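You operate a simulated robot arm through the tools that you are given. There is no shell and no other tool.

The job below is to be done with a simulated robot arm. You get a single attempt, and the scene is never put back.

TASK
Brake the grey disc, then press both its strips flat with the puck.
Fine: brake slider at ON before pressing, and leave it there. Use the brown puck alone. Put the puck back. Set down upright: brown puck.

It is judged by the outcome, as a careful person would: the job done as asked, and still so three seconds after it is handed in. It fails if anything else is knocked over, pushed out of place, dropped, spilled or broken.

THE ROBOT
A 6-joint arm with a two-finger gripper, fixed in place. Base frame: the origin is at the foot of the arm, x ahead of it, y to its left, z up; the work surface is at about z = 0. Readings come in m, degrees, newtons and seconds.
With the tool pointing down near the work surface it reaches from about 0.24 to 0.62 m from the base axis. Its first joint turns from -66.0 to 66.0 degrees. Payload 1.37 kg.
The tool frame sits at the grasp point between the pads (the TCP): z along the fingers, y along the line on which they close. The tips reach 0.022 m beyond it. The gripper opens to 0.092 m. The gripper's body begins 0.065 m behind the TCP.
Orientation is told as [roll, pitch, yaw] about the base's x, y, z axes, in that order, counted from this pose: with the fingers straight down and closing along the base's y, the tool's x points along the base's -x, its y along +y and its z along -z.

THE INTERFACE
- The arm moves only by the tool servo_tool. Its argument "steps" is a list of rows, each an object (a shift or turn left out is 0, a gripper value left out holds the last) with "xyz": the shift along the base's x, y, z in m, a list of three; "rot": the turn, a rotation vector about the base's x, y, z in degrees, a list of three; "fingers": the gripper command, from -1 (shut) to 1 (fully open), values between in proportion. In form: [{"xyz": [x, y, z], "rot": [wx, wy, wz], "fingers": fingers}, ...]. A call has 1 to 20 rows; each row shifts and turns the commanded pose from where the row before left it. A row lasts 0.2 s, in which the tool goes at most 0.05 m and 8.6 degrees; a call with a longer step from one row to the next is refused whole, and so is a gripper value outside its range. Where a pose cannot be reached the arm comes as near as it can. A force on the tool above 60 N (or 10 N above the force at the start of the call, whichever is more), or a blocked arm, ends the call early, and 0.2 s more pass. Each finger halts on what it meets, pressing with about 23 N; the grip force reading is that of the motor and also rises with nothing between the fingers. The clock runs only during rows and for 0.2 s after the last one: add rows that do not move to give the fingers time. It gives the time, the measured TCP pose, the force on the tool (base axes), the opening and the grip force at its end, in the units of the frame above (readings bear some noise), with the torque about the TCP (base axes, N m) and any sound that the robot's microphone picked up.
- Cameras (640 x 400 px; columns grow to the right, rows downward): "scene" is fixed at [0.0479, -0.4444, 0.5841]; the picture's right is [0.63, -0.77, 0.00], its down [-0.45, -0.37, -0.82] and it looks along [0.63, 0.52, -0.58] (base axes); focal length 319 px, centre (320, 200). "wrist" rides on the gripper at [0.071, 0.019, -0.102] in the tool frame; the picture's right is [-0.26, 0.97, 0.00], its down [-0.75, -0.20, -0.62] and it looks along [-0.60, -0.16, 0.78] (tool axes); focal length 280 px, centre (320, 200). There is no depth. A picture from a camera that has moved, and an enlarged one, comes with that camera's place and axes in the base frame and with its lens.
- get_image(camera): a new picture of that camera. It takes no simulated time.
- zoom(camera, box): a new picture of the part [left, top, right, bottom] of that camera's present view, enlarged. It takes no simulated time.
- sign_off(): hands the job in; it is judged then, once.

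Nothing tells you positions but the pictures and the camera data. Unless the task says otherwise, let go and move clear before handing in.

The tools are called after "Emit:" as a command line: name --argument value ..., lists and objects as JSON in quotes. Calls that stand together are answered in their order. servo_tool: Moves the arm, as the interface text tells. Its arguments: {"type":"object","properties":{"steps":{"type":"array","items":{"type":"object","properties":{"xyz":{"type":"array","items":{"type":"number"}},"rot":{"type":"array","items":{"type":"number"}},"fingers":{"type":"number"}}}}},"required":["steps"]} The other tools are called the same way: get_image (camera) takes a picture; zoom (camera, box) takes an enlarged picture of a part of a camera's view; sign_off () hands the job in.

At the start:

```text
clock: 0.0
position: [0.3412, -0.0883, 0.324]
orientation: [0.1, 0.0, 0.1]
force: [0.4, -0.5, 1.0]
torque: [-0.01, 0.0, 0.01]
grip_width: 0.0922
gripper_force: 0.0
```

scene: 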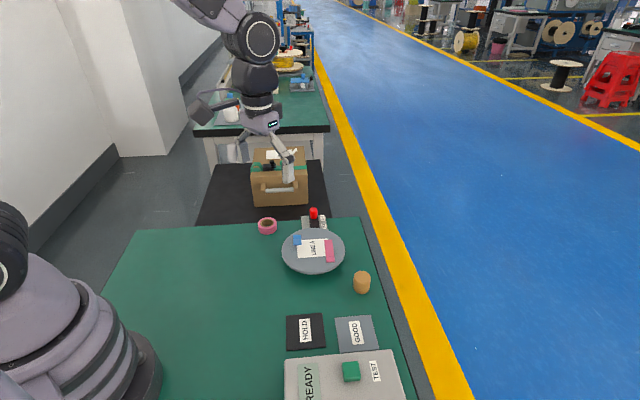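
wrist: 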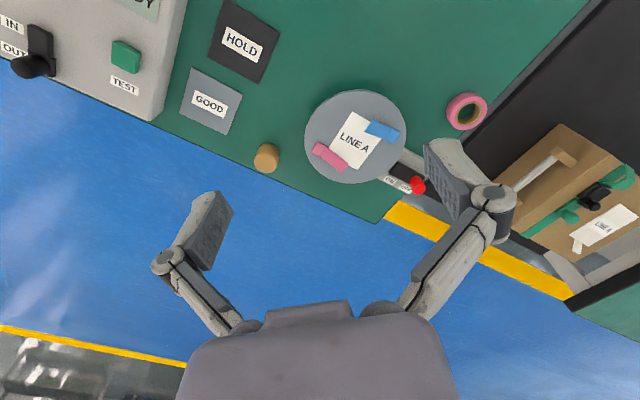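

I see a grey disc with a blue and a pink strip on a paper label, a red-knobbed slider behind it, and a brown puck to its right. I'll look more closely before moving.

Emit:
zoom --camera "scene" --box '[250, 190, 390, 300]'

Emit:
zoom --camera "wrist" --box '[240, 80, 500, 240]'

Emit:
zoom --camera "scene" --box '[290, 195, 340, 235]'

```text
3.64 times, centred on (320, 245) of scene
camera zoom: at [0.0479, -0.4444, 0.5841], right [0.63, -0.77, 0.0], down [-0.45, -0.37, -0.82], along [0.63, 0.52, -0.58], focal length 1160 px, centre (320, 36)
```

zoom: 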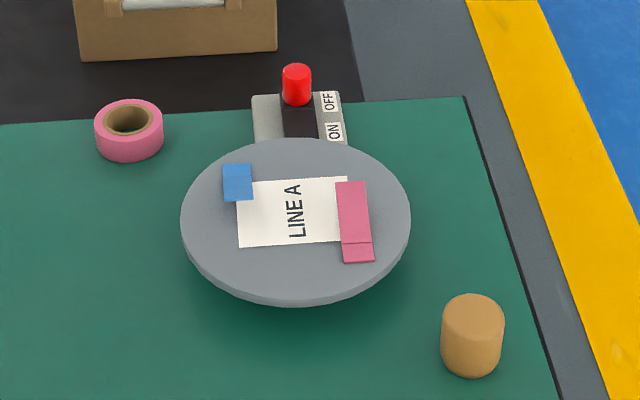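

```text
2.46 times, centred on (370, 160) of wrist
camera zoom: at [0.2721, -0.0689, 0.4248], right [0.26, 0.97, 0.0], down [0.75, -0.2, 0.62], along [0.6, -0.16, -0.78], focal length 690 px, centre (197, 298)
```

zoom: 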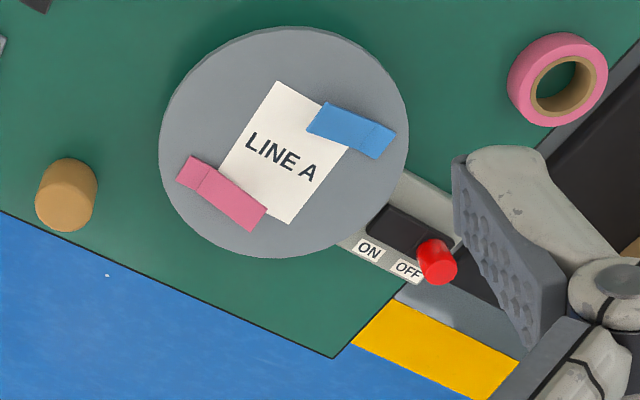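

```text
10.00 times, centred on (315, 215) of scene
camera zoom: at [0.0479, -0.4444, 0.5841], right [0.63, -0.77, 0.0], down [-0.45, -0.37, -0.82], along [0.63, 0.52, -0.58], focal length 3191 px, centre (370, 50)
```

zoom: 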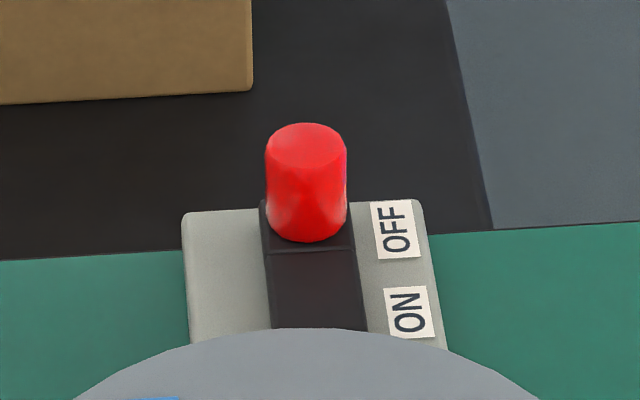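

The brake knob is at OFF, near (0.583, 0.020), and slides diagonally toward ON. The disc is centred near (0.473, -0.068) with its top about 0.03 m up. I'll zoom in on the strips, puck and slider for accuracy.

Emit:
zoom --camera "wrist" --box '[300, 85, 412, 190]'

Emit:
zoom --camera "wrist" --box '[245, 135, 293, 180]'

Emit:
zoom --camera "wrist" --box '[370, 150, 434, 200]'

Emit:
zoom --camera "scene" --box '[276, 225, 350, 280]'

Emit:
zoom --camera "scene" --box '[340, 265, 388, 300]'

```text
3.81 times, centred on (356, 138) of wrist
camera zoom: at [0.2721, -0.0689, 0.4248], right [0.26, 0.97, 0.0], down [0.75, -0.2, 0.62], along [0.6, -0.16, -0.78], focal length 1068 px, centre (183, 438)
```

zoom: 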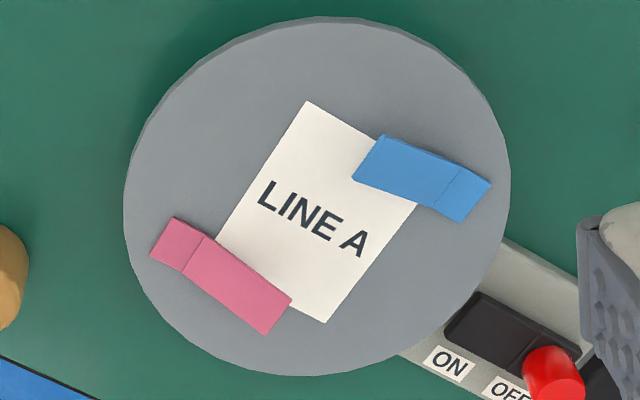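

```text
8.89 times, centred on (269, 158) of wrist
camera zoom: at [0.2721, -0.0689, 0.4248], right [0.26, 0.97, 0.0], down [0.75, -0.2, 0.62], along [0.6, -0.16, -0.78], focal length 2492 px, centre (773, 578)
```

zoom: 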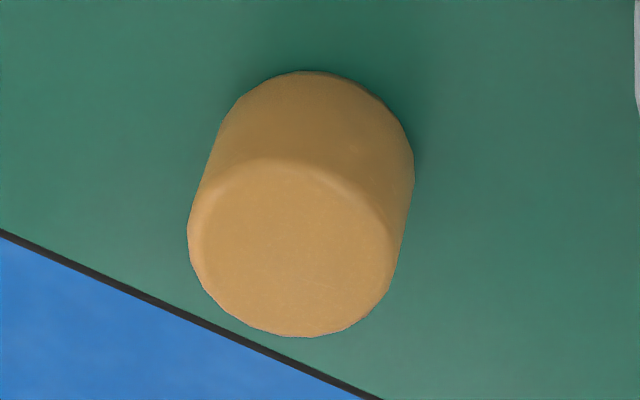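

```text
8.00 times, centred on (402, 175) of wrist
camera zoom: at [0.2721, -0.0689, 0.4248], right [0.26, 0.97, 0.0], down [0.75, -0.2, 0.62], along [0.6, -0.16, -0.78], focal length 2243 px, centre (-336, 400)
```

zoom: 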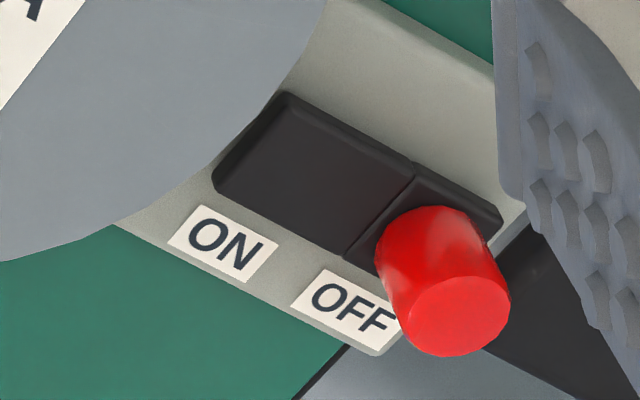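

```text
7.27 times, centred on (313, 252) of scene
camera zoom: at [0.0479, -0.4444, 0.5841], right [0.63, -0.77, 0.0], down [-0.45, -0.37, -0.82], along [0.63, 0.52, -0.58], focal length 2321 px, centre (371, -182)
```

zoom: 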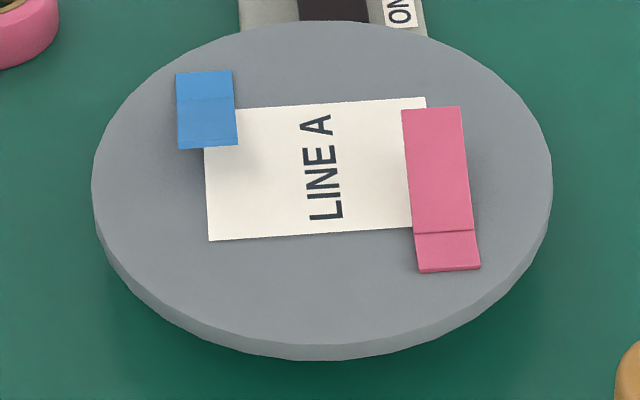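

```text
11.43 times, centred on (364, 282) of scene
camera zoom: at [0.0479, -0.4444, 0.5841], right [0.63, -0.77, 0.0], down [-0.45, -0.37, -0.82], along [0.63, 0.52, -0.58], focal length 3647 px, centre (-183, -743)
```

zoom: 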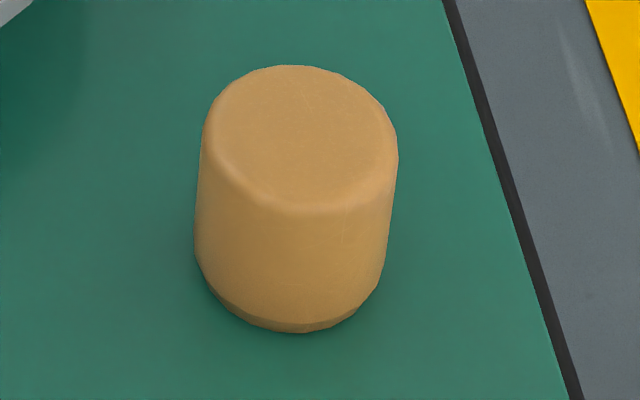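

The strip flaps are hinged, with both free ends about 0.02 m above the disc. The blue flap runs from its fold at (0.480, -0.015) to (0.449, -0.045), and the pink from (0.482, -0.120) to (0.510, -0.090). The puck is near (0.474, -0.214) and about 0.04 m tall. I'll move above the brake knob first, turned 45° so the fingers close across the slide direction.

Emit:
servo_tool --steps '[{"xyz": [0.0403, 0.018, -0.02], "rot": [0, 0, 7.5], "fingers": 0.2}, {"xyz": [0.0403, 0.018, -0.02], "rot": [0, 0, 7.5]}, {"xyz": [0.0403, 0.018, -0.02], "rot": [0, 0, 7.5]}, {"xyz": [0.0403, 0.018, -0.02], "rot": [0, 0, 7.5]}, {"xyz": [0.0403, 0.018, -0.02], "rot": [0, 0, 7.5]}, {"xyz": [0.0403, 0.018, -0.02], "rot": [0, 0, 7.5]}, {"xyz": [0, 0, -0.03]}, {"xyz": [0, 0, -0.03]}, {}, {}]'

Emit:
get_image --camera "wrist"

Emit:
get_image --camera "scene"

```text
clock: 2.2
position: [0.5849, 0.0214, 0.1448]
orientation: [0.0, -0.1, 45.1]
force: [-0.2, 1.2, 0.3]
torque: [0.02, -0.02, -0.01]
grip_width: 0.0551
gripper_force: 0.1
```

```text
taken
camera wrist: at [0.5225, -0.0148, 0.2453], right [-0.5, 0.87, 0.0], down [0.68, 0.39, 0.62], along [0.54, 0.31, -0.78], focal length 280 px, centre (320, 200)
```

wrist: 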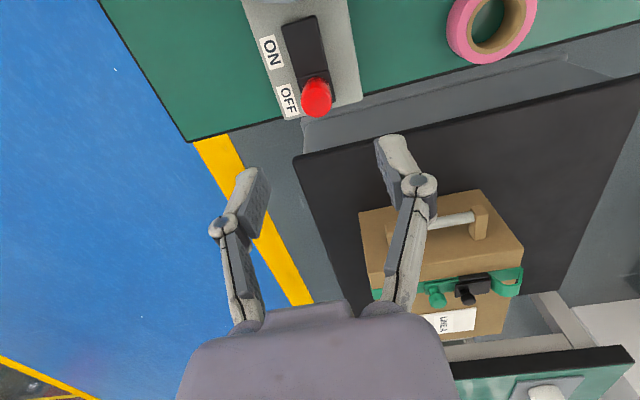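

```text
taken
```

scene: 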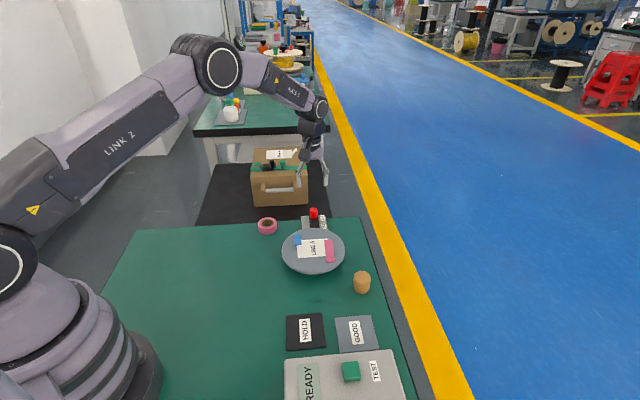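

The gripper is above the slider. I'll zoom the wrist view to pin down the knob position before lowering.

Emit:
zoom --camera "wrist" --box '[240, 0, 380, 130]'

Emit:
zoom --camera "scene" --box '[275, 130, 355, 230]'

```text
3.08 times, centred on (310, 65) of wrist
camera zoom: at [0.5225, -0.0148, 0.2453], right [-0.5, 0.87, 0.0], down [0.68, 0.39, 0.62], along [0.54, 0.31, -0.78], focal length 863 px, centre (351, 615)
```

zoom: 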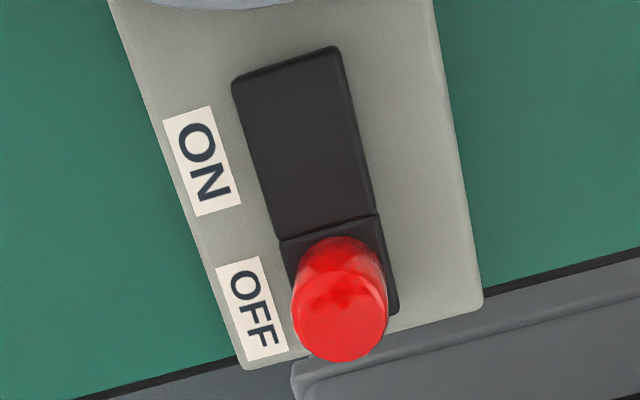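

```text
4.00 times, centred on (315, 180) of scene
camera zoom: at [0.0479, -0.4444, 0.5841], right [0.63, -0.77, 0.0], down [-0.45, -0.37, -0.82], along [0.63, 0.52, -0.58], focal length 1276 px, centre (340, 280)
```

zoom: 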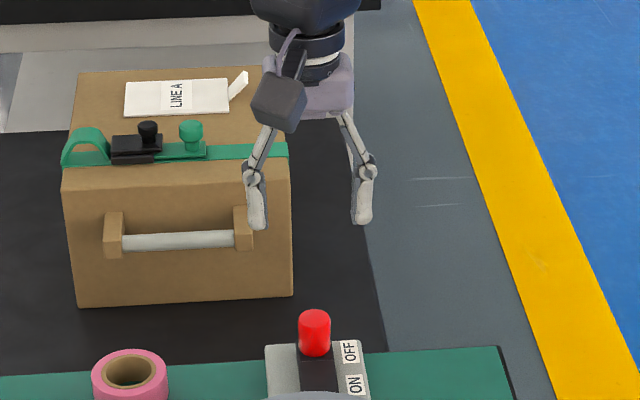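

The knob top is at about (0.5835, 0.0195, 0.05), and the slide direction is close to 45° toward the robot. I'll lower around the knob and close on it.

Emit:
servo_tool --steps '[{"xyz": [-0.0014, -0.0019, -0.03]}, {"xyz": [0, 0, -0.03]}, {"xyz": [0, 0, -0.02]}, {"xyz": [0, 0, -0.012]}, {}, {}]'

Emit:
zoom --camera "scene" --box '[275, 170, 355, 240]'

Emit:
get_image --camera "wrist"

```text
clock: 3.6
position: [0.5819, 0.0196, 0.0519]
orientation: [0.0, 0.1, 45.0]
force: [0.5, 0.1, -0.3]
torque: [0.03, 0.02, -0.02]
grip_width: 0.0553
gripper_force: 0.2
```

```text
5.71 times, centred on (315, 205) of scene
camera zoom: at [0.0479, -0.4444, 0.5841], right [0.63, -0.77, 0.0], down [-0.45, -0.37, -0.82], along [0.63, 0.52, -0.58], focal length 1823 px, centre (349, 171)
```

zoom: 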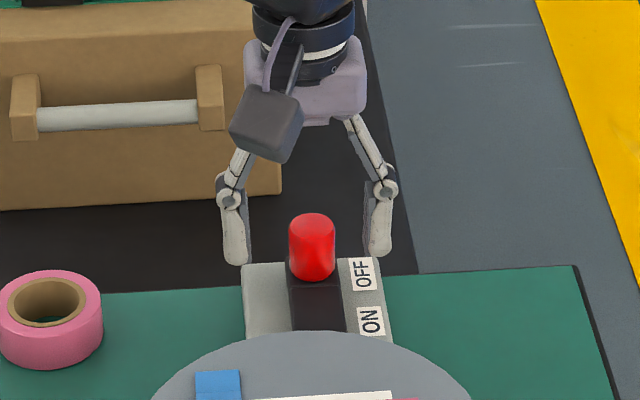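

```text
taken
camera wrist: at [0.5192, -0.0172, 0.1524], right [-0.5, 0.87, 0.0], down [0.68, 0.39, 0.63], along [0.54, 0.31, -0.78], focal length 280 px, centre (320, 200)
```

wrist: 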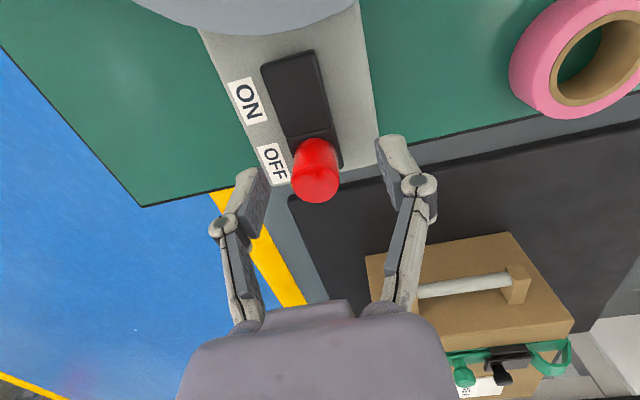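

The fingers straddle the knob and are well clear of the disc. I'll close on the knob.

Emit:
servo_tool --steps '[{"fingers": -1}, {}, {}, {}]'

Emit:
get_image --camera "wrist"

```text
clock: 4.6
position: [0.5839, 0.0186, 0.0523]
orientation: [-0.3, -0.1, 44.8]
force: [20.2, -18.4, -8.6]
torque: [-0.07, -0.62, -0.02]
grip_width: 0.0228
gripper_force: 27.8
```

```text
taken
camera wrist: at [0.5199, -0.0186, 0.1528], right [-0.5, 0.87, 0.0], down [0.67, 0.39, 0.63], along [0.55, 0.31, -0.78], focal length 280 px, centre (320, 200)
```

wrist: 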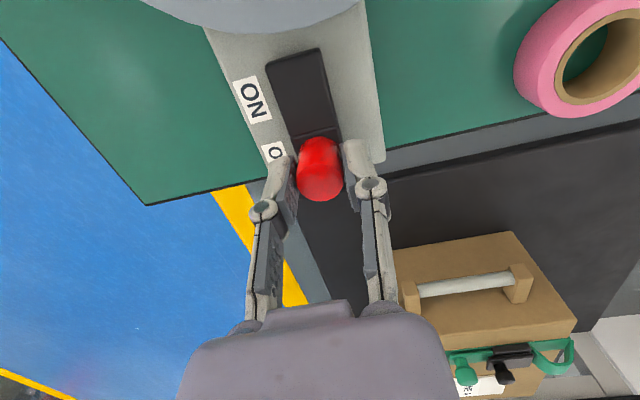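

The grip is good, but the arm sits slightly off to the side and is loading the knob sideways. I'll relieve that before sliding.

Emit:
servo_tool --steps '[{"xyz": [0.001, -0.001, 0]}, {}, {}]'

```text
clock: 5.4
position: [0.5836, 0.0182, 0.0523]
orientation: [-0.1, -0.1, 44.9]
force: [15.3, -14.7, -7.8]
torque: [-0.08, -0.48, -0.07]
grip_width: 0.0227
gripper_force: 27.8
```

Emit:
servo_tool --steps '[{"xyz": [0.0015, -0.0015, 0]}, {"xyz": [0.001, -0.001, 0]}, {}, {}]'

```text
clock: 6.4
position: [0.5839, 0.0188, 0.054]
orientation: [0.4, 0.2, 45.1]
force: [-24.7, 14.9, 19.9]
torque: [0.28, 0.66, 0.04]
grip_width: 0.023
gripper_force: 28.4
```

Emit:
servo_tool --steps '[{"xyz": [-0.0012, 0.001, 0]}, {}, {}]'

```text
clock: 7.2
position: [0.5837, 0.0192, 0.053]
orientation: [0.3, 0.1, 44.9]
force: [-21.2, 22.0, 14.9]
torque: [0.68, 0.28, 0.02]
grip_width: 0.0228
gripper_force: 28.1
```

The sideways load keeps sticking, so I'll open, recentre and grip again.

Emit:
servo_tool --steps '[{"fingers": -0.2}, {}, {}]'

```text
clock: 8.0
position: [0.5839, 0.0162, 0.0523]
orientation: [0.0, 0.0, 45.0]
force: [0.6, 0.9, 0.0]
torque: [-0.02, 0.0, -0.02]
grip_width: 0.0367
gripper_force: 0.0
```

Emit:
servo_tool --steps '[{"xyz": [-0.001, 0.0017, 0]}, {}, {"fingers": -1}, {}, {}, {}]'

```text
clock: 9.4
position: [0.5835, 0.0194, 0.0514]
orientation: [0.0, 0.0, 45.0]
force: [0.5, -0.1, 0.1]
torque: [-0.01, -0.04, 0.0]
grip_width: 0.0228
gripper_force: 28.0
```

The grip is now centred with almost no side force. I'll slide the knob toward ON in small steps.

Emit:
servo_tool --steps '[{"xyz": [-0.004, -0.004, 0]}, {"xyz": [-0.004, -0.004, 0]}, {"xyz": [-0.004, -0.004, 0]}, {"xyz": [-0.004, -0.004, 0]}, {"xyz": [-0.004, -0.004, 0]}, {"xyz": [-0.003, -0.003, 0]}, {}, {}]'

Emit:
get_image --camera "wrist"

Emit:
zoom --camera "scene" --box '[275, 190, 355, 250]'

```text
clock: 11.2
position: [0.5616, -0.0024, 0.0531]
orientation: [0.0, -0.1, 45.0]
force: [5.7, 22.0, 6.9]
torque: [0.52, -0.16, -0.01]
grip_width: 0.0228
gripper_force: 28.1
```

```text
taken
camera wrist: at [0.4985, -0.0413, 0.1534], right [-0.5, 0.87, 0.0], down [0.68, 0.39, 0.63], along [0.54, 0.31, -0.78], focal length 280 px, centre (320, 200)
```

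wrist: 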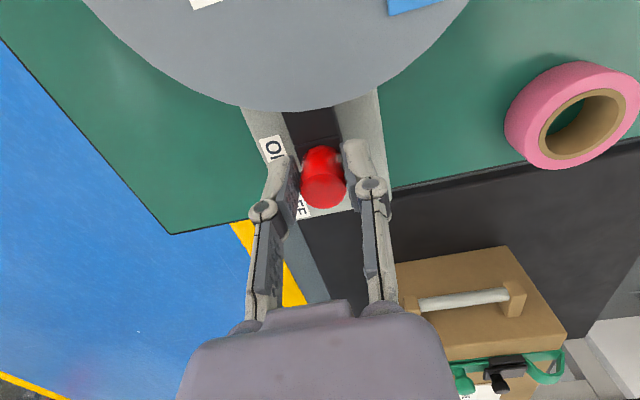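

```text
6.67 times, centred on (315, 220) of scene
camera zoom: at [0.0478, -0.4444, 0.5841], right [0.63, -0.77, 0.0], down [-0.45, -0.37, -0.82], along [0.63, 0.52, -0.58], focal length 2127 px, centre (353, 67)
```

zoom: 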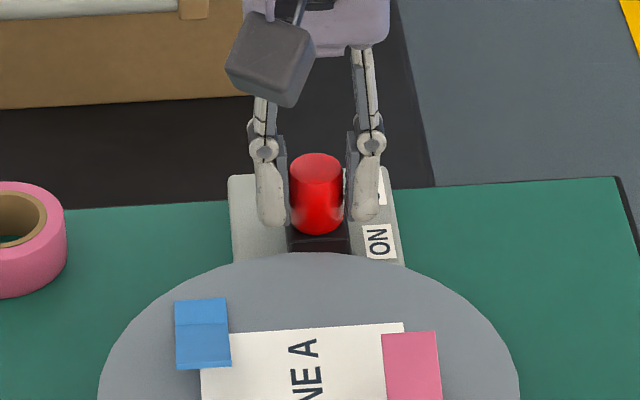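

The knob has slid about 0.03 m and isn't fully at ON yet. I'll continue in small steps.

Emit:
servo_tool --steps '[{"xyz": [-0.0025, -0.001, 0]}, {"xyz": [-0.002, -0.002, 0]}, {}, {}]'

```text
clock: 12.2
position: [0.5564, -0.0091, 0.0527]
orientation: [0.0, 0.0, 45.0]
force: [-0.6, 0.0, 0.0]
torque: [0.02, 0.0, -0.03]
grip_width: 0.0
gripper_force: 27.8
```

The fingers closed fully, so they may have slipped off the knob. I'll check.

Emit:
get_image --camera "wrist"

Emit:
zoom --camera "scene" --box '[275, 190, 355, 250]'

```text
taken
camera wrist: at [0.4931, -0.0454, 0.153], right [-0.5, 0.87, 0.0], down [0.68, 0.39, 0.62], along [0.54, 0.31, -0.78], focal length 280 px, centre (320, 200)
```

wrist: 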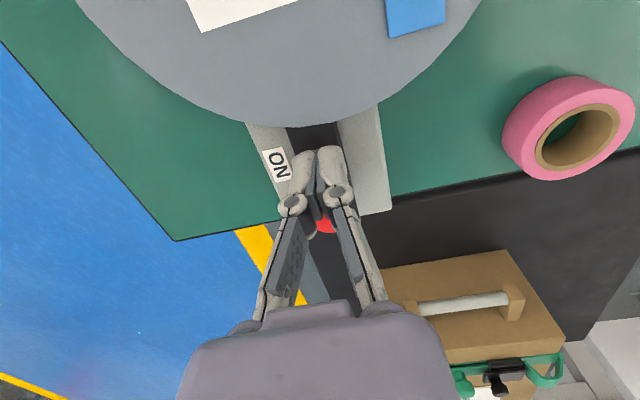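

```text
6.67 times, centred on (315, 220) of scene
camera zoom: at [0.0479, -0.4444, 0.5841], right [0.63, -0.77, 0.0], down [-0.45, -0.37, -0.82], along [0.63, 0.52, -0.58], focal length 2127 px, centre (353, 67)
```

zoom: 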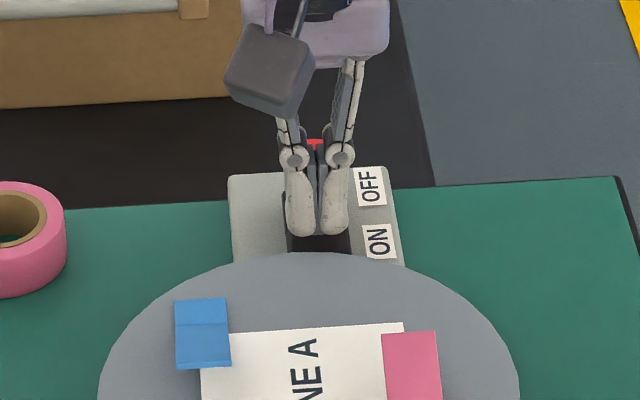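

The knob squeezed out backward and slid toward OFF. I'll lift, check where it is, and push it with closed fingers from behind.

Emit:
servo_tool --steps '[{"xyz": [0, 0, 0.03]}, {"xyz": [0, 0, 0.03]}, {"xyz": [0.02, 0.02, 0.01]}, {"xyz": [0.02, 0.022, 0]}, {}]'

Emit:
get_image --camera "wrist"

Emit:
zoom --camera "scene" --box '[275, 180, 355, 240]'

```text
clock: 13.4
position: [0.5967, 0.034, 0.1234]
orientation: [0.0, 0.0, 45.1]
force: [-0.8, 0.0, -0.3]
torque: [-0.02, -0.01, 0.02]
grip_width: 0.0001
gripper_force: 27.5
```

```text
taken
camera wrist: at [0.5335, -0.0025, 0.2242], right [-0.5, 0.87, 0.0], down [0.68, 0.39, 0.62], along [0.54, 0.31, -0.78], focal length 280 px, centre (320, 200)
```

wrist: 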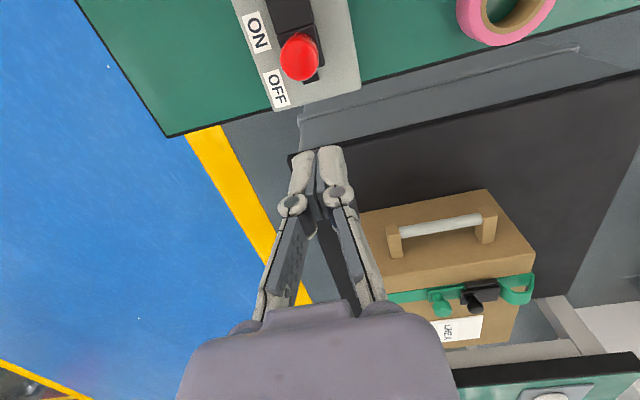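

```text
6.67 times, centred on (315, 210) of scene
camera zoom: at [0.0479, -0.4444, 0.5841], right [0.63, -0.77, 0.0], down [-0.45, -0.37, -0.82], along [0.63, 0.52, -0.58], focal length 2127 px, centre (353, 133)
```

zoom: 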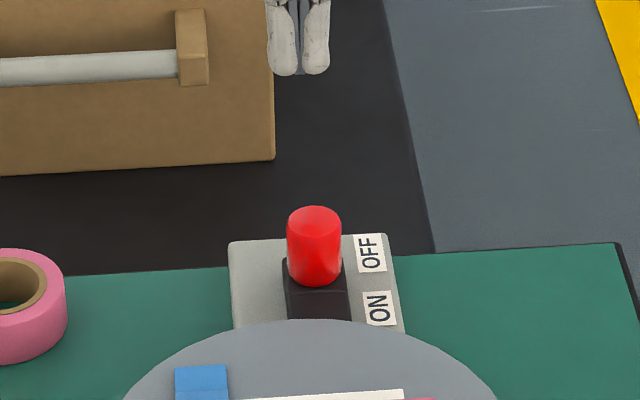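

The knob sits about 0.015 m toward ON and stays where it's left. I'll descend behind it with closed fingers and push along the rail.

Emit:
servo_tool --steps '[{"xyz": [0.0008, -0.0008, -0.03]}, {"xyz": [0, 0, -0.03]}, {"xyz": [0, 0, -0.011]}, {}, {"xyz": [-0.005, -0.005, 0]}, {"xyz": [-0.004, -0.004, 0]}, {"xyz": [-0.004, -0.004, 0]}, {"xyz": [-0.004, -0.004, 0]}, {"xyz": [-0.004, -0.004, 0]}, {}, {}]'

Emit:
zoom --camera "scene" --box '[275, 190, 355, 250]'

Emit:
get_image --camera "wrist"

```text
clock: 15.8
position: [0.5785, 0.0145, 0.0513]
orientation: [-0.2, -0.3, 45.1]
force: [23.8, 22.7, -9.1]
torque: [0.2, -0.3, 0.02]
grip_width: 0.006
gripper_force: 28.2
```

```text
6.67 times, centred on (315, 220) of scene
camera zoom: at [0.048, -0.4444, 0.5841], right [0.63, -0.77, 0.0], down [-0.45, -0.37, -0.82], along [0.63, 0.52, -0.58], focal length 2127 px, centre (353, 67)
```

zoom: 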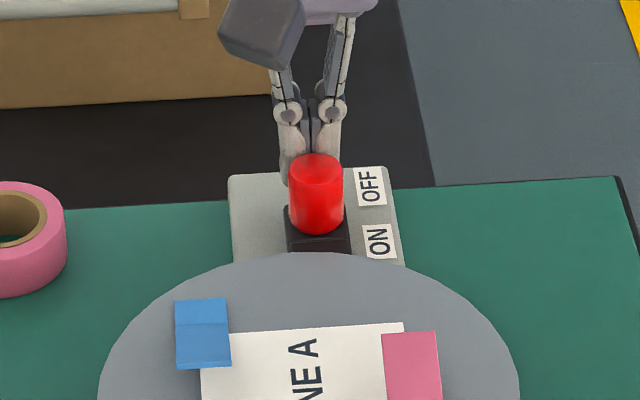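

```text
taken
camera wrist: at [0.5144, -0.0233, 0.1516], right [-0.5, 0.87, 0.0], down [0.67, 0.39, 0.63], along [0.55, 0.31, -0.78], focal length 280 px, centre (320, 200)
```

wrist: 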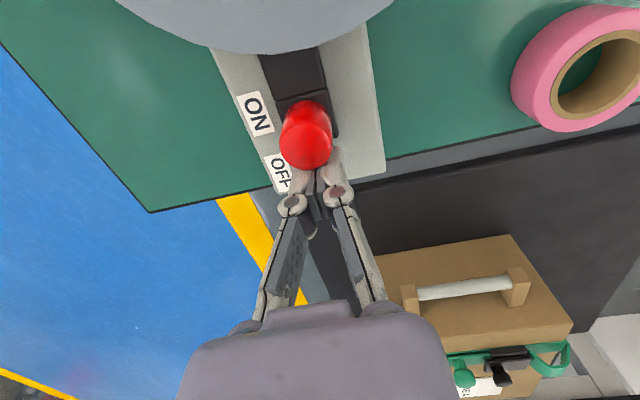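

The knob is moving with noticeable resistance and has roughly 0.01 m left. I'll keep pushing in small steps.

Emit:
servo_tool --steps '[{"xyz": [-0.002, -0.002, 0]}, {"xyz": [-0.002, -0.002, 0]}, {"xyz": [-0.002, -0.002, 0]}, {}, {}]'

Emit:
get_image --camera "wrist"

Emit:
zoom --camera "scene" --box '[275, 190, 355, 250]'

```text
clock: 16.3
position: [0.5794, 0.0151, 0.0535]
orientation: [-0.6, -0.9, 45.3]
force: [1.4, 2.4, -0.4]
torque: [-0.01, -0.05, -0.03]
grip_width: 0.0
gripper_force: 27.8
stopped in row 2: the force on the tool passed its limit at 63 N (the readings are from after the stop); the commanded pose is now the measured one
```

```text
taken
camera wrist: at [0.5133, -0.0234, 0.1518], right [-0.5, 0.87, -0.01], down [0.66, 0.39, 0.64], along [0.56, 0.32, -0.77], focal length 280 px, centre (320, 200)
```

wrist: 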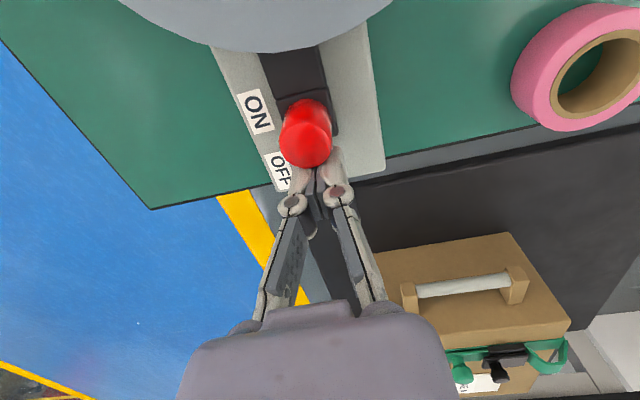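

```text
6.67 times, centred on (315, 220) of scene
camera zoom: at [0.0478, -0.4444, 0.5841], right [0.63, -0.77, 0.0], down [-0.45, -0.37, -0.82], along [0.63, 0.52, -0.58], focal length 2127 px, centre (353, 67)
```

zoom: 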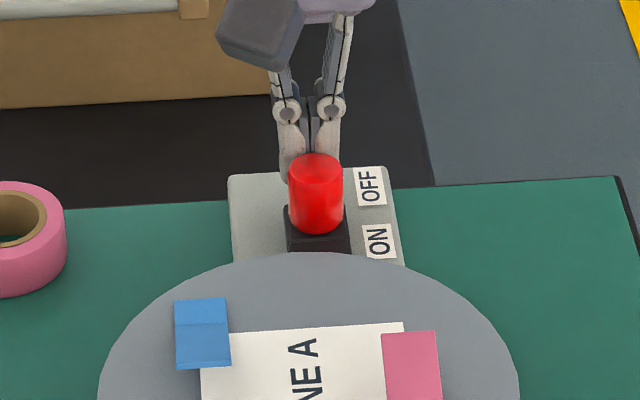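

The push hit the force limit with the knob apparently short of the ON mark. I'll back off, rise and look closely before deciding.

Emit:
servo_tool --steps '[{"xyz": [0.006, 0.006, 0]}, {"xyz": [0, 0, 0.04]}, {"xyz": [0, 0, 0.04]}, {"xyz": [-0.03, -0.03, 0.02]}, {"xyz": [-0.03, -0.03, 0.0]}, {}]'

Emit:
get_image --camera "wrist"

Emit:
zoom --camera "scene" --box '[285, 200, 345, 245]'

```text
clock: 17.7
position: [0.5252, -0.0417, 0.151]
orientation: [-0.7, -0.9, 45.1]
force: [0.2, -0.3, 0.3]
torque: [-0.03, 0.0, -0.01]
grip_width: 0.0
gripper_force: 28.4
```

```text
taken
camera wrist: at [0.4608, -0.0786, 0.25], right [-0.5, 0.87, -0.01], down [0.66, 0.39, 0.64], along [0.56, 0.32, -0.77], focal length 280 px, centre (320, 200)
```

wrist: 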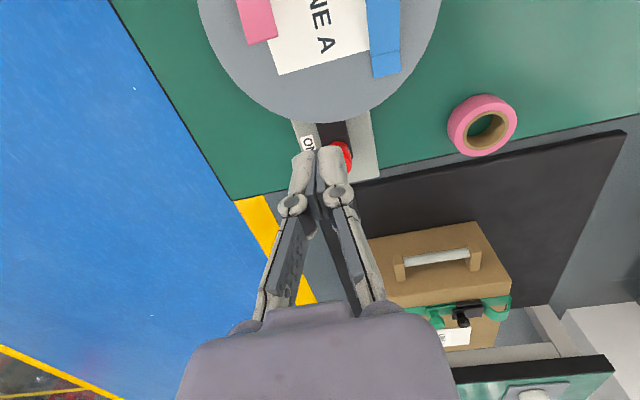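

```text
8.89 times, centred on (315, 222) of scene
camera zoom: at [0.0479, -0.4444, 0.5841], right [0.63, -0.77, 0.0], down [-0.45, -0.37, -0.82], along [0.63, 0.52, -0.58], focal length 2836 px, centre (364, 0)
```

zoom: 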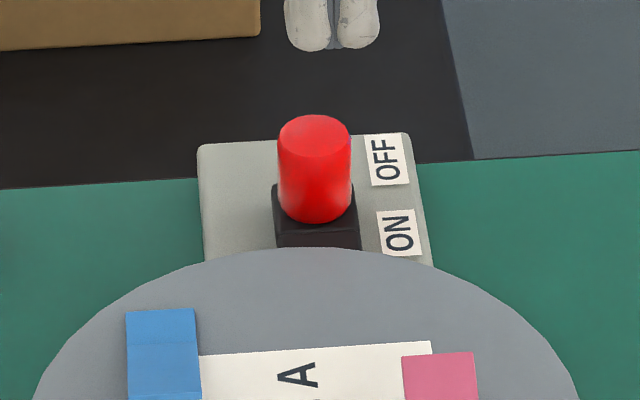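

Emit:
servo_tool --steps '[{"xyz": [0.025, 0.025, 0], "rot": [0.7, 0.9, 0]}, {"xyz": [0.025, 0.025, 0]}, {}]'

Emit:
zoom --camera "wrist" --box '[240, 0, 380, 110]'

```text
clock: 18.5
position: [0.5742, 0.0111, 0.1524]
orientation: [0.5, -0.6, 45.2]
force: [0.6, -0.2, 0.3]
torque: [-0.01, 0.0, 0.01]
grip_width: 0.0
gripper_force: 28.4
```

```text
3.64 times, centred on (310, 55) of wrist
camera zoom: at [0.5116, -0.0283, 0.2515], right [-0.5, 0.87, 0.01], down [0.67, 0.38, 0.63], along [0.54, 0.33, -0.77], focal length 1020 px, centre (356, 727)
```

zoom: 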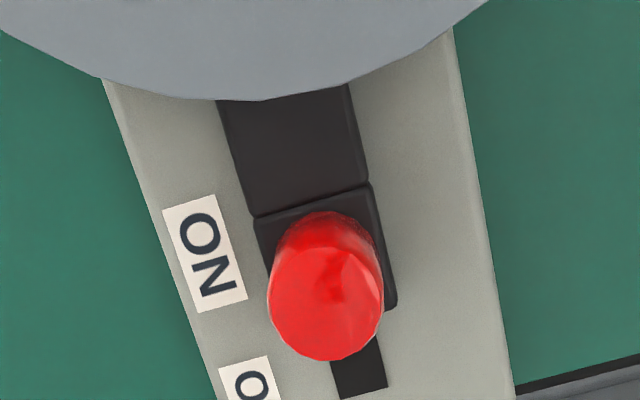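

The black shoe moves with the knob and now reaches under the disc's edge. The knob looks about 0.01 m short of the ON label. I'll check that the disc hasn't moved and look for whatever is stopping the slider.

Emit:
zoom --camera "scene" --box '[276, 225, 350, 280]'

Emit:
zoom --camera "wrist" --box '[260, 20, 360, 120]'

Emit:
zoom --camera "scene" --box '[296, 205, 332, 229]'

```text
7.27 times, centred on (313, 252) of scene
camera zoom: at [0.0479, -0.4444, 0.5841], right [0.63, -0.77, 0.0], down [-0.45, -0.37, -0.82], along [0.63, 0.52, -0.58], focal length 2321 px, centre (371, -182)
```

zoom: 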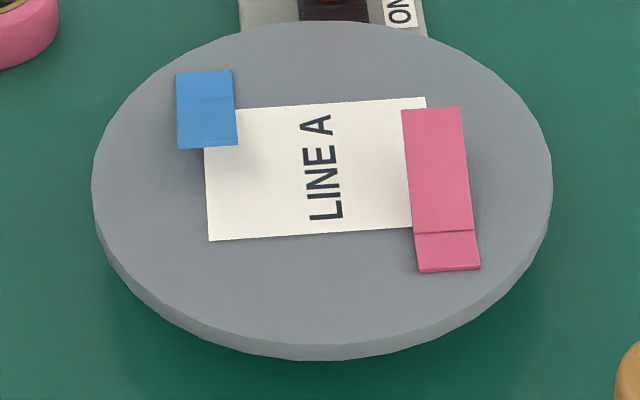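

```text
4.00 times, centred on (310, 70) of wrist
camera zoom: at [0.5116, -0.0283, 0.2515], right [-0.5, 0.87, 0.01], down [0.67, 0.38, 0.63], along [0.54, 0.33, -0.77], focal length 1122 px, centre (360, 720)
```

zoom: 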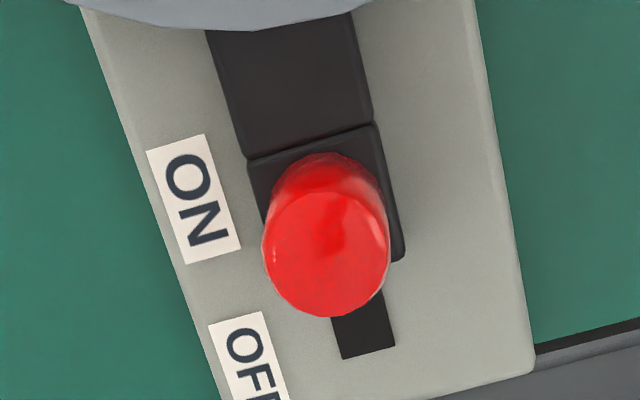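

```text
16.00 times, centred on (314, 217) of scene
camera zoom: at [0.0479, -0.4444, 0.5841], right [0.63, -0.77, 0.0], down [-0.45, -0.37, -0.82], along [0.63, 0.52, -0.58], focal length 5106 px, centre (416, -72)
```

zoom: 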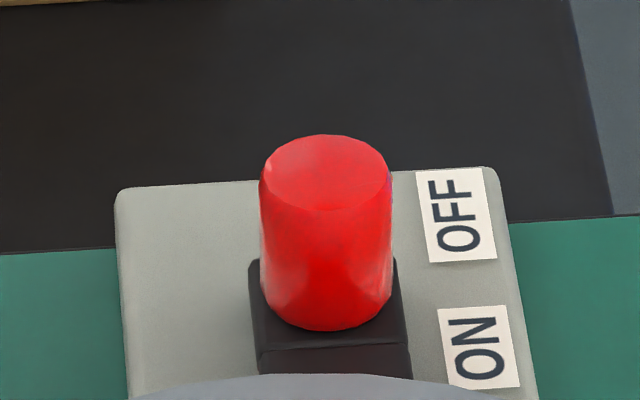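

Rechecking with both cameras, the housing top is lower than I first assumed, about 0.013 m. That puts the labels at 0.430 (OFF) and 0.395 (ON) along the rail. Both pushes stopped hard at the same spot, about 0.3995, which mirrors the OFF position, so the slider is against its ON end stop. The disc and strips haven't moved. Next I'll level the tool and go above the puck.

Emit:
servo_tool --steps '[{"xyz": [-0.0167, -0.0375, 0], "rot": [-0.8, 0.16, 0], "fingers": 0.3}, {"xyz": [-0.0167, -0.0375, 0]}, {"xyz": [-0.0167, -0.0375, 0]}, {"xyz": [-0.0167, -0.0375, 0]}, {"xyz": [-0.0167, -0.0375, 0]}, {"xyz": [-0.0167, -0.0375, 0]}, {}, {}]'

Emit:
get_image --camera "wrist"

Emit:
zoom --camera "scene" --box '[270, 190, 390, 300]'

```text
clock: 20.3
position: [0.4725, -0.214, 0.1528]
orientation: [0.1, -0.1, 45.2]
force: [0.3, -0.7, -0.1]
torque: [0.01, 0.02, -0.01]
grip_width: 0.0599
gripper_force: 0.1
```

```text
taken
camera wrist: at [0.4092, -0.2512, 0.2526], right [-0.5, 0.87, 0.0], down [0.68, 0.39, 0.63], along [0.54, 0.31, -0.78], focal length 280 px, centre (320, 200)
```

wrist: 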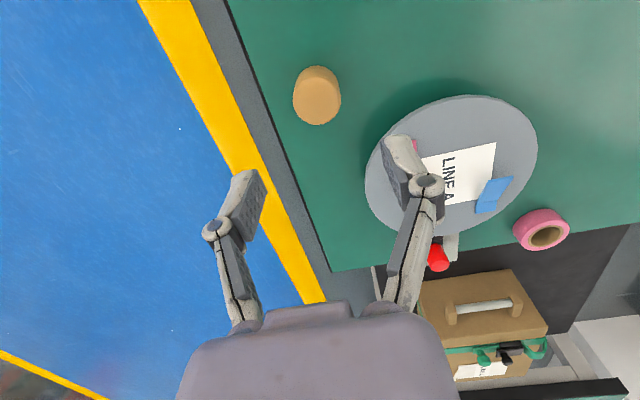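

```text
3.64 times, centred on (330, 245) of scene
camera zoom: at [0.0479, -0.4444, 0.5841], right [0.63, -0.77, 0.0], down [-0.45, -0.37, -0.82], along [0.63, 0.52, -0.58], focal length 1160 px, centre (284, 36)
```

zoom: 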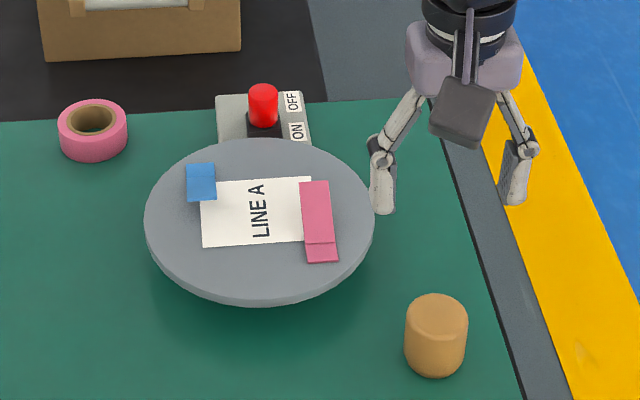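

I'm above the puck with the tool level. I'll refine the puck's position from this view.

Emit:
zoom --camera "wrist" --box '[280, 55, 360, 135]'

```text
5.00 times, centred on (320, 95) of wrist
camera zoom: at [0.4092, -0.2512, 0.2526], right [-0.5, 0.87, 0.0], down [0.68, 0.39, 0.63], along [0.54, 0.31, -0.78], focal length 1402 px, centre (320, 725)
```

zoom: 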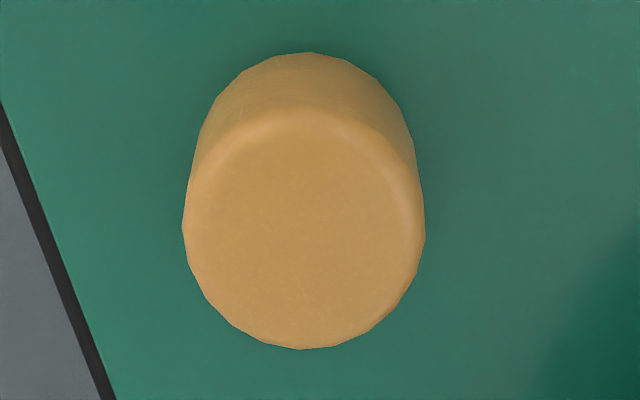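

The puck's top centre is at about (0.474, -0.2155). I'll descend and grip it with the fingertips about 0.01 m above the table.

Emit:
servo_tool --steps '[{"xyz": [0.0013, -0.0015, -0.04]}, {"xyz": [0, 0, -0.04]}, {"xyz": [0, 0, -0.03]}, {"xyz": [0, 0, -0.0105]}, {}, {}]'

Emit:
get_image --camera "wrist"

Emit:
zoom --camera "scene" --box '[320, 230, 410, 310]'

```text
clock: 21.7
position: [0.4754, -0.2155, 0.0326]
orientation: [0.1, -0.1, 45.2]
force: [-0.2, -0.4, -0.3]
torque: [0.03, 0.0, 0.0]
grip_width: 0.0599
gripper_force: 0.1
```

```text
taken
camera wrist: at [0.4121, -0.2536, 0.1331], right [-0.5, 0.87, 0.0], down [0.68, 0.39, 0.63], along [0.54, 0.31, -0.78], focal length 280 px, centre (320, 200)
```

wrist: 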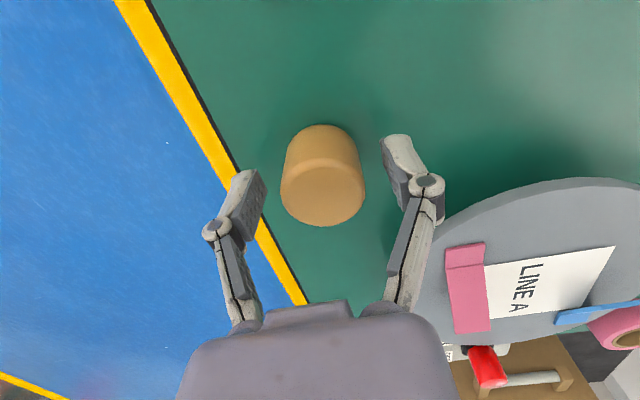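

```text
5.00 times, centred on (365, 270) of scene
camera zoom: at [0.0479, -0.4444, 0.5841], right [0.63, -0.77, 0.0], down [-0.45, -0.37, -0.82], along [0.63, 0.52, -0.58], focal length 1596 px, centre (95, -150)
```

zoom: 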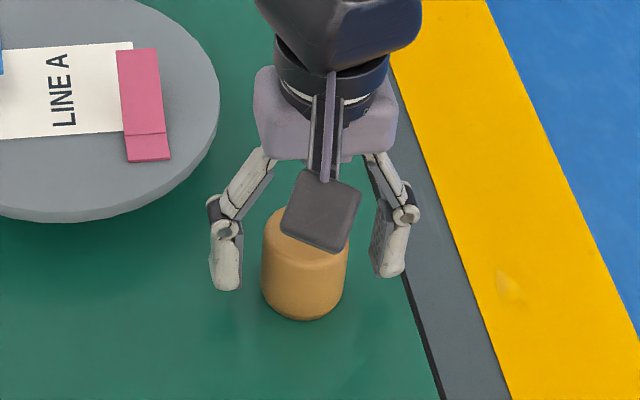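

The puck is centred between the fingers to within 2 mm. I'll nudge slightly and close.

Emit:
servo_tool --steps '[{"xyz": [-0.0017, -0.0007, 0]}, {}, {"fingers": -1}, {}, {}, {}]'

Emit:
get_image --camera "wrist"

```text
clock: 23.1
position: [0.4736, -0.2167, 0.0313]
orientation: [0.1, -0.2, 45.1]
force: [-3.0, 1.5, 6.0]
torque: [0.03, 0.05, 0.03]
grip_width: 0.0367
gripper_force: 23.3
```

```text
taken
camera wrist: at [0.4106, -0.2545, 0.1332], right [-0.5, 0.87, 0.0], down [0.68, 0.39, 0.63], along [0.54, 0.31, -0.78], focal length 280 px, centre (320, 200)
```

wrist: 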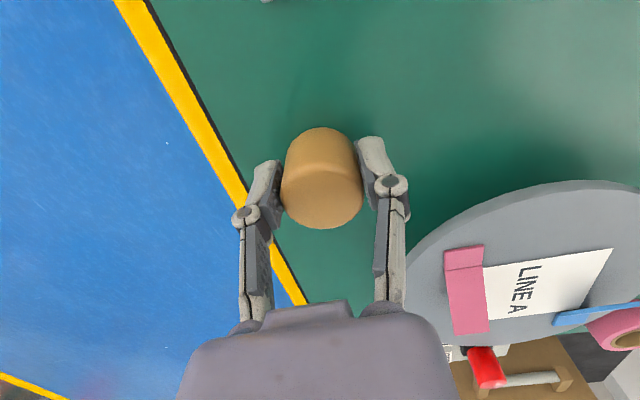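

I have the puck, 0.0367 m wide. I'll lift straight up and carry it over the pink flap at about (0.5005, -0.1005).

Emit:
servo_tool --steps '[{"xyz": [0, 0, 0.03]}, {"xyz": [0, 0, 0.04]}, {"xyz": [0, 0, 0.04]}, {"xyz": [0.009, 0.038, 0]}, {"xyz": [0.009, 0.039, 0]}, {"xyz": [0.009, 0.039, 0]}, {}, {}]'

Emit:
get_image --camera "wrist"

Emit:
zoom --camera "scene" --box '[260, 180, 400, 290]'

```text
clock: 24.9
position: [0.5022, -0.0983, 0.1427]
orientation: [0.2, -0.1, 45.1]
force: [0.4, -0.1, -1.2]
torque: [-0.01, 0.0, 0.02]
grip_width: 0.0371
gripper_force: 22.9
```

```text
taken
camera wrist: at [0.4391, -0.1359, 0.2429], right [-0.5, 0.87, 0.0], down [0.68, 0.39, 0.63], along [0.54, 0.31, -0.78], focal length 280 px, centre (320, 200)
```

wrist: 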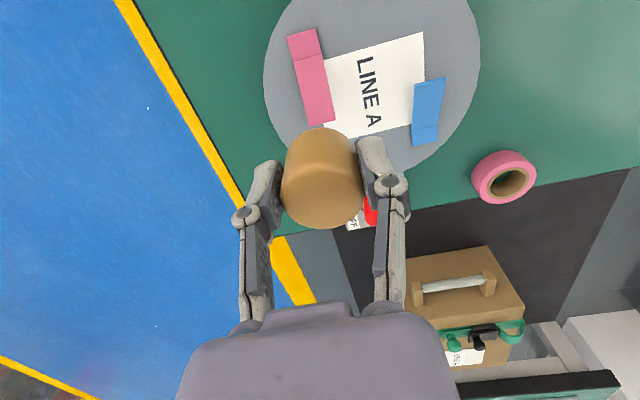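

```text
3.64 times, centred on (330, 235) of scene
camera zoom: at [0.0479, -0.4444, 0.5841], right [0.63, -0.77, 0.0], down [-0.45, -0.37, -0.82], along [0.63, 0.52, -0.58], focal length 1160 px, centre (284, 73)
```

zoom: 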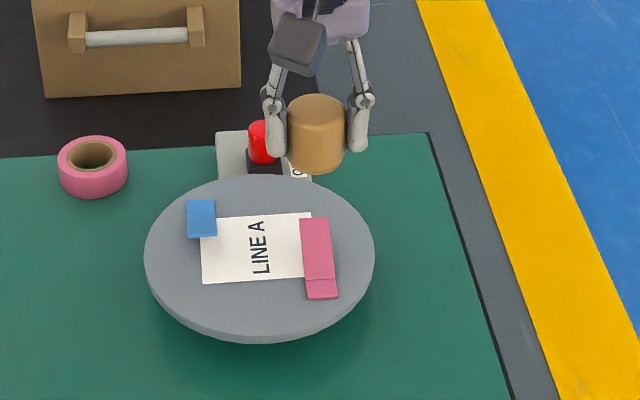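

The puck is over the pink flap. I'll make a small lateral correction and descend to just above the flap's raised end.

Emit:
servo_tool --steps '[{"xyz": [-0.0022, -0.0038, -0.02]}, {"xyz": [0, 0, -0.02]}, {"xyz": [0, 0, -0.012]}, {}, {}]'

Emit:
get_image --camera "wrist"

Emit:
zoom --camera "scene" --box '[270, 200, 360, 280]'

```text
clock: 26.1
position: [0.4978, -0.1025, 0.0907]
orientation: [0.1, -0.1, 45.2]
force: [-0.5, 0.2, -0.6]
torque: [-0.01, -0.02, 0.01]
grip_width: 0.037
gripper_force: 22.4
```

```text
taken
camera wrist: at [0.4355, -0.1414, 0.191], right [-0.5, 0.87, 0.0], down [0.68, 0.39, 0.63], along [0.54, 0.31, -0.78], focal length 280 px, centre (320, 200)
```

wrist: 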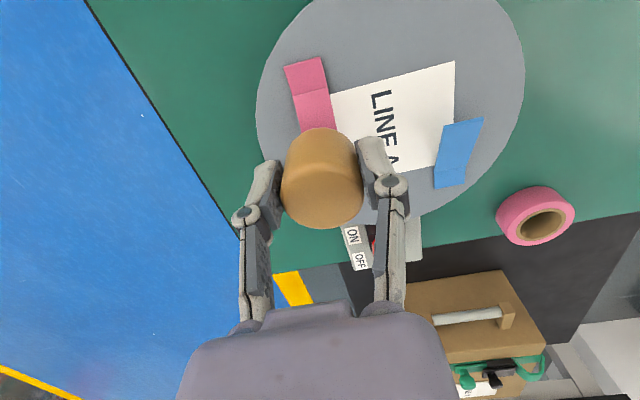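

```text
5.00 times, centred on (315, 240) of scene
camera zoom: at [0.0479, -0.4444, 0.5841], right [0.63, -0.77, 0.0], down [-0.45, -0.37, -0.82], along [0.63, 0.52, -0.58], focal length 1596 px, centre (345, 0)
```

zoom: 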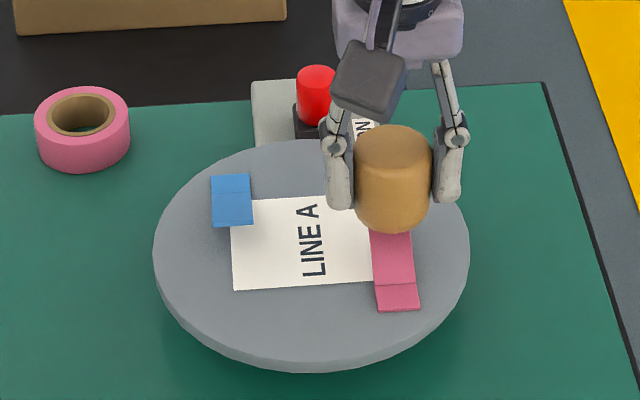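

The puck lines up with the pink flap. I'll press down slowly.

Emit:
servo_tool --steps '[{"xyz": [0, 0, -0.004]}, {"xyz": [0, 0, -0.004]}, {"xyz": [0, 0, -0.003]}, {"xyz": [0, 0, -0.003]}, {"xyz": [0, 0, -0.003]}, {"xyz": [0, 0, -0.003]}, {"xyz": [0, 0, -0.002]}, {}]'

Emit:
zoom --camera "scene" --box '[270, 200, 360, 280]'

```text
clock: 27.9
position: [0.4982, -0.1043, 0.0695]
orientation: [0.0, -0.1, 45.2]
force: [-2.9, -0.4, 15.1]
torque: [-0.13, 0.21, -0.01]
grip_width: 0.0367
gripper_force: 23.3
```

```text
5.00 times, centred on (315, 240) of scene
camera zoom: at [0.0478, -0.4443, 0.5842], right [0.63, -0.77, 0.0], down [-0.45, -0.37, -0.82], along [0.63, 0.52, -0.58], focal length 1596 px, centre (345, 0)
```

zoom: 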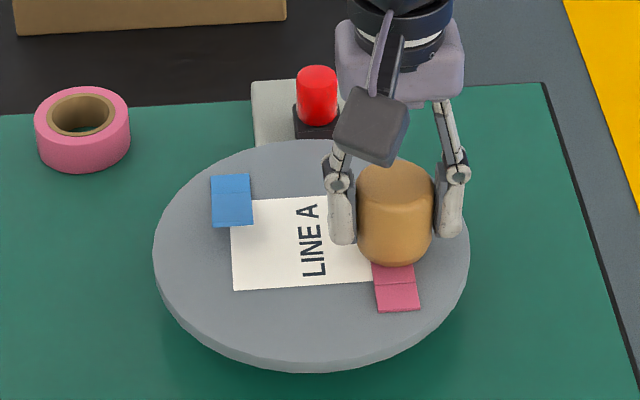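

There's 15 N of contact and the disc hasn't turned. I'll press slightly more and hold.

Emit:
servo_tool --steps '[{"xyz": [0, 0, -0.001]}, {}, {"xyz": [0, 0, -0.001]}, {}, {}]'

```text
clock: 29.1
position: [0.4975, -0.104, 0.0663]
orientation: [0.0, -0.3, 45.2]
force: [5.9, 2.1, 17.0]
torque: [0.0, -0.12, 0.0]
grip_width: 0.0372
gripper_force: 22.8
```

Emit:
servo_tool --steps '[{"xyz": [0, 0, -0.001]}, {}, {}]'

Emit:
zoom --camera "scene" --box '[270, 200, 360, 280]'

```text
clock: 29.9
position: [0.4987, -0.105, 0.066]
orientation: [0.0, -0.1, 45.2]
force: [3.6, -5.6, 18.0]
torque: [-0.1, -0.11, -0.01]
grip_width: 0.0373
gripper_force: 23.3
```

```text
5.00 times, centred on (315, 240) of scene
camera zoom: at [0.0478, -0.4443, 0.5842], right [0.63, -0.77, 0.0], down [-0.45, -0.37, -0.82], along [0.63, 0.52, -0.58], focal length 1596 px, centre (345, 0)
```

zoom: 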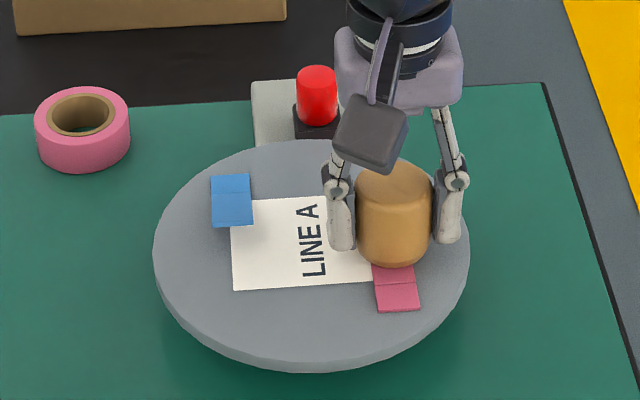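

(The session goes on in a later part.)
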